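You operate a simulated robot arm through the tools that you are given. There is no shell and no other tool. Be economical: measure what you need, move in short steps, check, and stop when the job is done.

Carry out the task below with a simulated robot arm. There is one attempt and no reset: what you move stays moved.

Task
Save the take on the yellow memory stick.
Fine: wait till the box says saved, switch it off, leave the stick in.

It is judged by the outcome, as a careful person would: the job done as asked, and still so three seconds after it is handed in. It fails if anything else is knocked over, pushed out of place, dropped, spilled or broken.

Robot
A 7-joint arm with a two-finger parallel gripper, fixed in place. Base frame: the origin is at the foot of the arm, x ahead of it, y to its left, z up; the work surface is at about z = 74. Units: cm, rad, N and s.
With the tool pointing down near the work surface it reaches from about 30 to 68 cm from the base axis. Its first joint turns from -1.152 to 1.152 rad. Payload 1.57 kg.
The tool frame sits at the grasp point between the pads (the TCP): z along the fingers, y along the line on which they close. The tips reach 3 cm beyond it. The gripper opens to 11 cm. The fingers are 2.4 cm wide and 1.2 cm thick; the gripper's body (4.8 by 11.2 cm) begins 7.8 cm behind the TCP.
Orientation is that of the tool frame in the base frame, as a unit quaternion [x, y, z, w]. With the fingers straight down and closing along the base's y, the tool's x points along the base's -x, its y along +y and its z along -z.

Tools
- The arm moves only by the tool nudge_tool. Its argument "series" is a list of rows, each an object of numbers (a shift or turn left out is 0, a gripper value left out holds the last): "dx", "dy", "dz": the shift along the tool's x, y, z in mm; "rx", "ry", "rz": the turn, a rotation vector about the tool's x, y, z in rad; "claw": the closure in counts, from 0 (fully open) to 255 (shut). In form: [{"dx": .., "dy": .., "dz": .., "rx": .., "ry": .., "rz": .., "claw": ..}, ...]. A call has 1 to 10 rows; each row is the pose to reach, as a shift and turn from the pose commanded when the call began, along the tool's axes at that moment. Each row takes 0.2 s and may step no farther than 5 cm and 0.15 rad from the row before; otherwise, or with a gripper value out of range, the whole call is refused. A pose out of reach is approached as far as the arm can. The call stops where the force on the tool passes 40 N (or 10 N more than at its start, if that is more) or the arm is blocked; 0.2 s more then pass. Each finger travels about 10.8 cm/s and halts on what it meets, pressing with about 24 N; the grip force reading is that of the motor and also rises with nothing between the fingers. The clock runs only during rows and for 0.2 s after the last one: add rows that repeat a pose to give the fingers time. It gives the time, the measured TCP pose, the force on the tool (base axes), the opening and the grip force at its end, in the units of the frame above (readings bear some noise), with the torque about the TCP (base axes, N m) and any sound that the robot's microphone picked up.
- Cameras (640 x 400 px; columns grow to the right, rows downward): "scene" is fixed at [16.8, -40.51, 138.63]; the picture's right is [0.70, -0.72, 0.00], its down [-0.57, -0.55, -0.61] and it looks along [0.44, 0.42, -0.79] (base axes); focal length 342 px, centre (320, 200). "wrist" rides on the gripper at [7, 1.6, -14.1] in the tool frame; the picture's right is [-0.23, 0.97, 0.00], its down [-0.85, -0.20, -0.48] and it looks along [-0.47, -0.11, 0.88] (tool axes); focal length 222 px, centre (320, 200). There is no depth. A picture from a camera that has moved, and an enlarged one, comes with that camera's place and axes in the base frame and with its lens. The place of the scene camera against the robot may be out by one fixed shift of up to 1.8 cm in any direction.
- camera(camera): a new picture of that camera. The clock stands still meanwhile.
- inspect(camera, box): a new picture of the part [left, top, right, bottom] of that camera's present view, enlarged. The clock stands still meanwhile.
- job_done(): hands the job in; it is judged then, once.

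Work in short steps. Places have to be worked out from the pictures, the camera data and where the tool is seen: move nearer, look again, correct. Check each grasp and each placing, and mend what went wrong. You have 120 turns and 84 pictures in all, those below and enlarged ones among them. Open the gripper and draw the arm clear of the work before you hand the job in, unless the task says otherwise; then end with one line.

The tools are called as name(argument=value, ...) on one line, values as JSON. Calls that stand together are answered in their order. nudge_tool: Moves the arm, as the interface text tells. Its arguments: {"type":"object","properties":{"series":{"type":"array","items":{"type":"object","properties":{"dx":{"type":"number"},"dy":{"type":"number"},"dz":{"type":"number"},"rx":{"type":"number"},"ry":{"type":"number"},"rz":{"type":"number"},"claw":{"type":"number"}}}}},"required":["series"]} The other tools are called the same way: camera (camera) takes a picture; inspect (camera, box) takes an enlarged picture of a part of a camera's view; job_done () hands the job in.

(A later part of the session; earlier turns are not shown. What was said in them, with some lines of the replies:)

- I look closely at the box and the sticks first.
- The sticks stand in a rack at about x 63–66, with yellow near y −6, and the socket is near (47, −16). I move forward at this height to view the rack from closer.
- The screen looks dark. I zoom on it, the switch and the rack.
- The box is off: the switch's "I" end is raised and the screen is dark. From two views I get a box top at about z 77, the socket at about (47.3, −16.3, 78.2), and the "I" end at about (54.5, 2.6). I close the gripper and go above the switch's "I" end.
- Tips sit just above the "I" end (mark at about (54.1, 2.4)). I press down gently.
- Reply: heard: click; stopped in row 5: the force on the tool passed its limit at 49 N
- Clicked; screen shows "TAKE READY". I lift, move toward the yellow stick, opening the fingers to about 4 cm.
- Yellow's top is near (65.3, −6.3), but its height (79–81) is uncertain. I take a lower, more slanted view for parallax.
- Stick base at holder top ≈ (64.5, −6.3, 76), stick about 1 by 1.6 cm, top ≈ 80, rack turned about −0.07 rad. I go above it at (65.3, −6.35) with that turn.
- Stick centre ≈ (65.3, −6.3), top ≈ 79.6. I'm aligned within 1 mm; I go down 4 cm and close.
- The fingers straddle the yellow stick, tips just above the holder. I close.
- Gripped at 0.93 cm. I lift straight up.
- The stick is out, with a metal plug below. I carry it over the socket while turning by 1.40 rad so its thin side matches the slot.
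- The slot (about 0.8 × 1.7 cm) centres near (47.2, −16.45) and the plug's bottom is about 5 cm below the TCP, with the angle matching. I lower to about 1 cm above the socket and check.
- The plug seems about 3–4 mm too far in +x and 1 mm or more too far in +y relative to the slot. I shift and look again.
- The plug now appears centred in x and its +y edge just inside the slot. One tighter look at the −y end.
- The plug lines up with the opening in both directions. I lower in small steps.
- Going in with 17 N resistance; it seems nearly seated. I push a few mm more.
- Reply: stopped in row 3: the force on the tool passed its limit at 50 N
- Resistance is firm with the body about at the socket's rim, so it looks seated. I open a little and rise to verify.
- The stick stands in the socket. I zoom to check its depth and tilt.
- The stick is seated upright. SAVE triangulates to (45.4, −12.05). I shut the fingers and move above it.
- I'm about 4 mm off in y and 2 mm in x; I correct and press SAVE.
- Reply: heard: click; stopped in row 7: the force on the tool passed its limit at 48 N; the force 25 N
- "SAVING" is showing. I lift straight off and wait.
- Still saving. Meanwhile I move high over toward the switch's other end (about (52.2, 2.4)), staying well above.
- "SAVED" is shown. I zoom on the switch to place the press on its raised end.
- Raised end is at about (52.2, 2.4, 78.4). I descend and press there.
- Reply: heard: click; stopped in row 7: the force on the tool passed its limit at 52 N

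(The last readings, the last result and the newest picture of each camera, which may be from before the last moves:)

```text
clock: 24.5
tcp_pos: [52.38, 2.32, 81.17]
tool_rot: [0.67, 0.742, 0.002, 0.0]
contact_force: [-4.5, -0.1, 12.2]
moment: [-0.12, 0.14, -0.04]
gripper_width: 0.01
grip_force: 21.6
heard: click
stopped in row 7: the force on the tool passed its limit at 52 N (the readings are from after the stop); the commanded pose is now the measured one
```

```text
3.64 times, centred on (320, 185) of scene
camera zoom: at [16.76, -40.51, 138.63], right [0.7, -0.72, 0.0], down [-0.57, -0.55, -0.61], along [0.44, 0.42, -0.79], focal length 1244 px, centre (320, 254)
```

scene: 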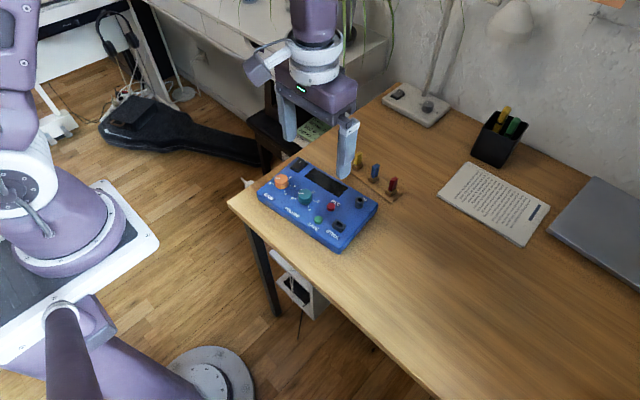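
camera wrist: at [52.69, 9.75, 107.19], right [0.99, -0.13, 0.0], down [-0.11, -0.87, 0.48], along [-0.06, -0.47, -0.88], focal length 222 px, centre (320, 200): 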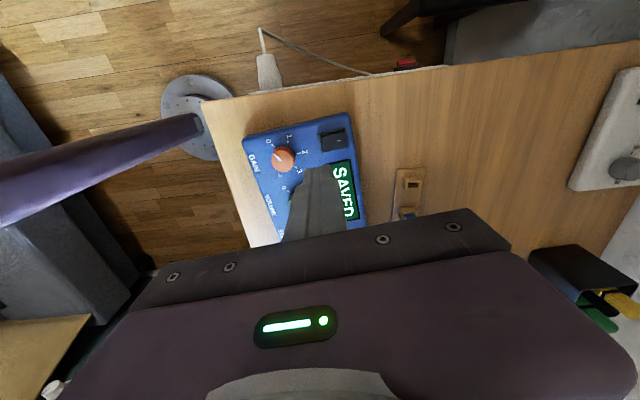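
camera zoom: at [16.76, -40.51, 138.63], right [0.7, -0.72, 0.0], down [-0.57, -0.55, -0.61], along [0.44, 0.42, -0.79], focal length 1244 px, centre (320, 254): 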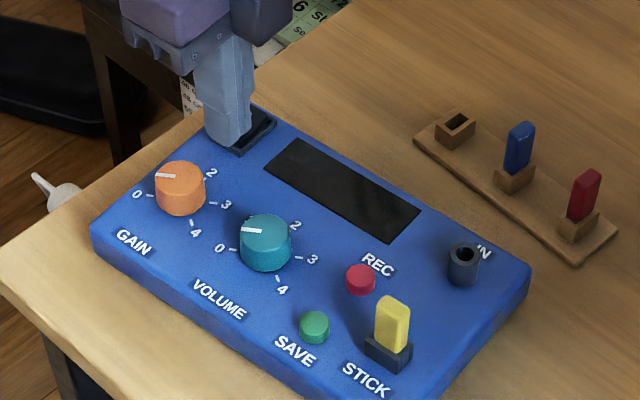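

The screen went dark with a click: it's off. I lift clear, open the gripper and make a final check.

nudge_tool(series=[{"dz": -40}, {"dz": -80}, {"dz": -120}, {"dz": -160}, {"dz": -190, "claw": 0}, {"dz": -190, "claw": 0}, {"dz": -190, "claw": 0}])

camera(camera="scene")

inspect(camera="scene", box=[250, 130, 390, 240])

```text
clock: 26.1
tcp_pos: [52.52, 2.6, 100.25]
tool_rot: [0.671, 0.742, 0.001, 0.001]
contact_force: [-0.2, 0.9, 0.7]
moment: [-0.02, 0.05, 0.01]
gripper_width: 11.0
grip_force: 0.0
```

```text
37 pictures are left
```

scene: 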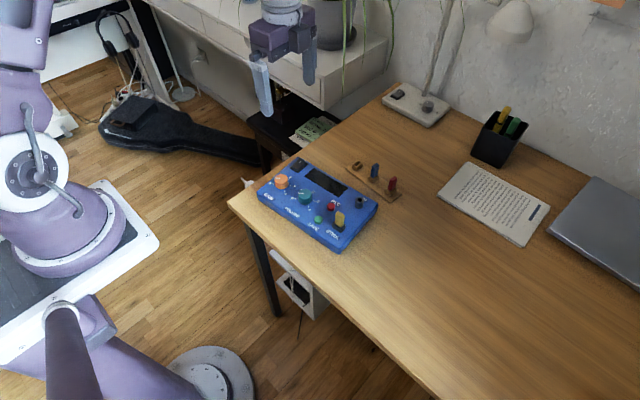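

```text
3.64 times, centred on (320, 185) of scene
camera zoom: at [16.8, -40.51, 138.63], right [0.7, -0.72, 0.0], down [-0.57, -0.55, -0.61], along [0.44, 0.42, -0.79], focal length 1244 px, centre (320, 254)
```

zoom: 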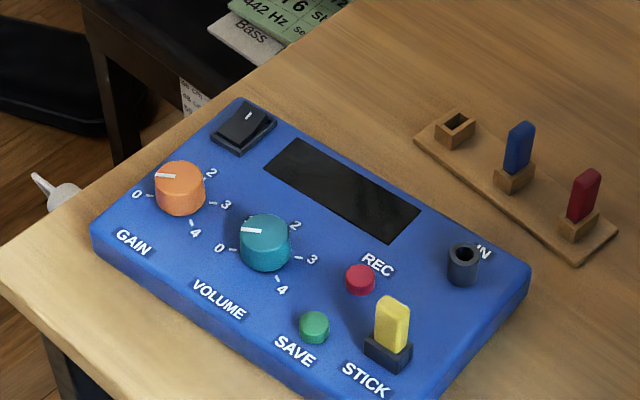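

The box is off, the yellow stick is in its socket, everything else is in place, and the arm is clear. I hand in.

job_done()

```text
The job is handed in.
```

The take is saved on the yellow stick: the box showed "SAVED" before I switched it off, and the stick is still in.
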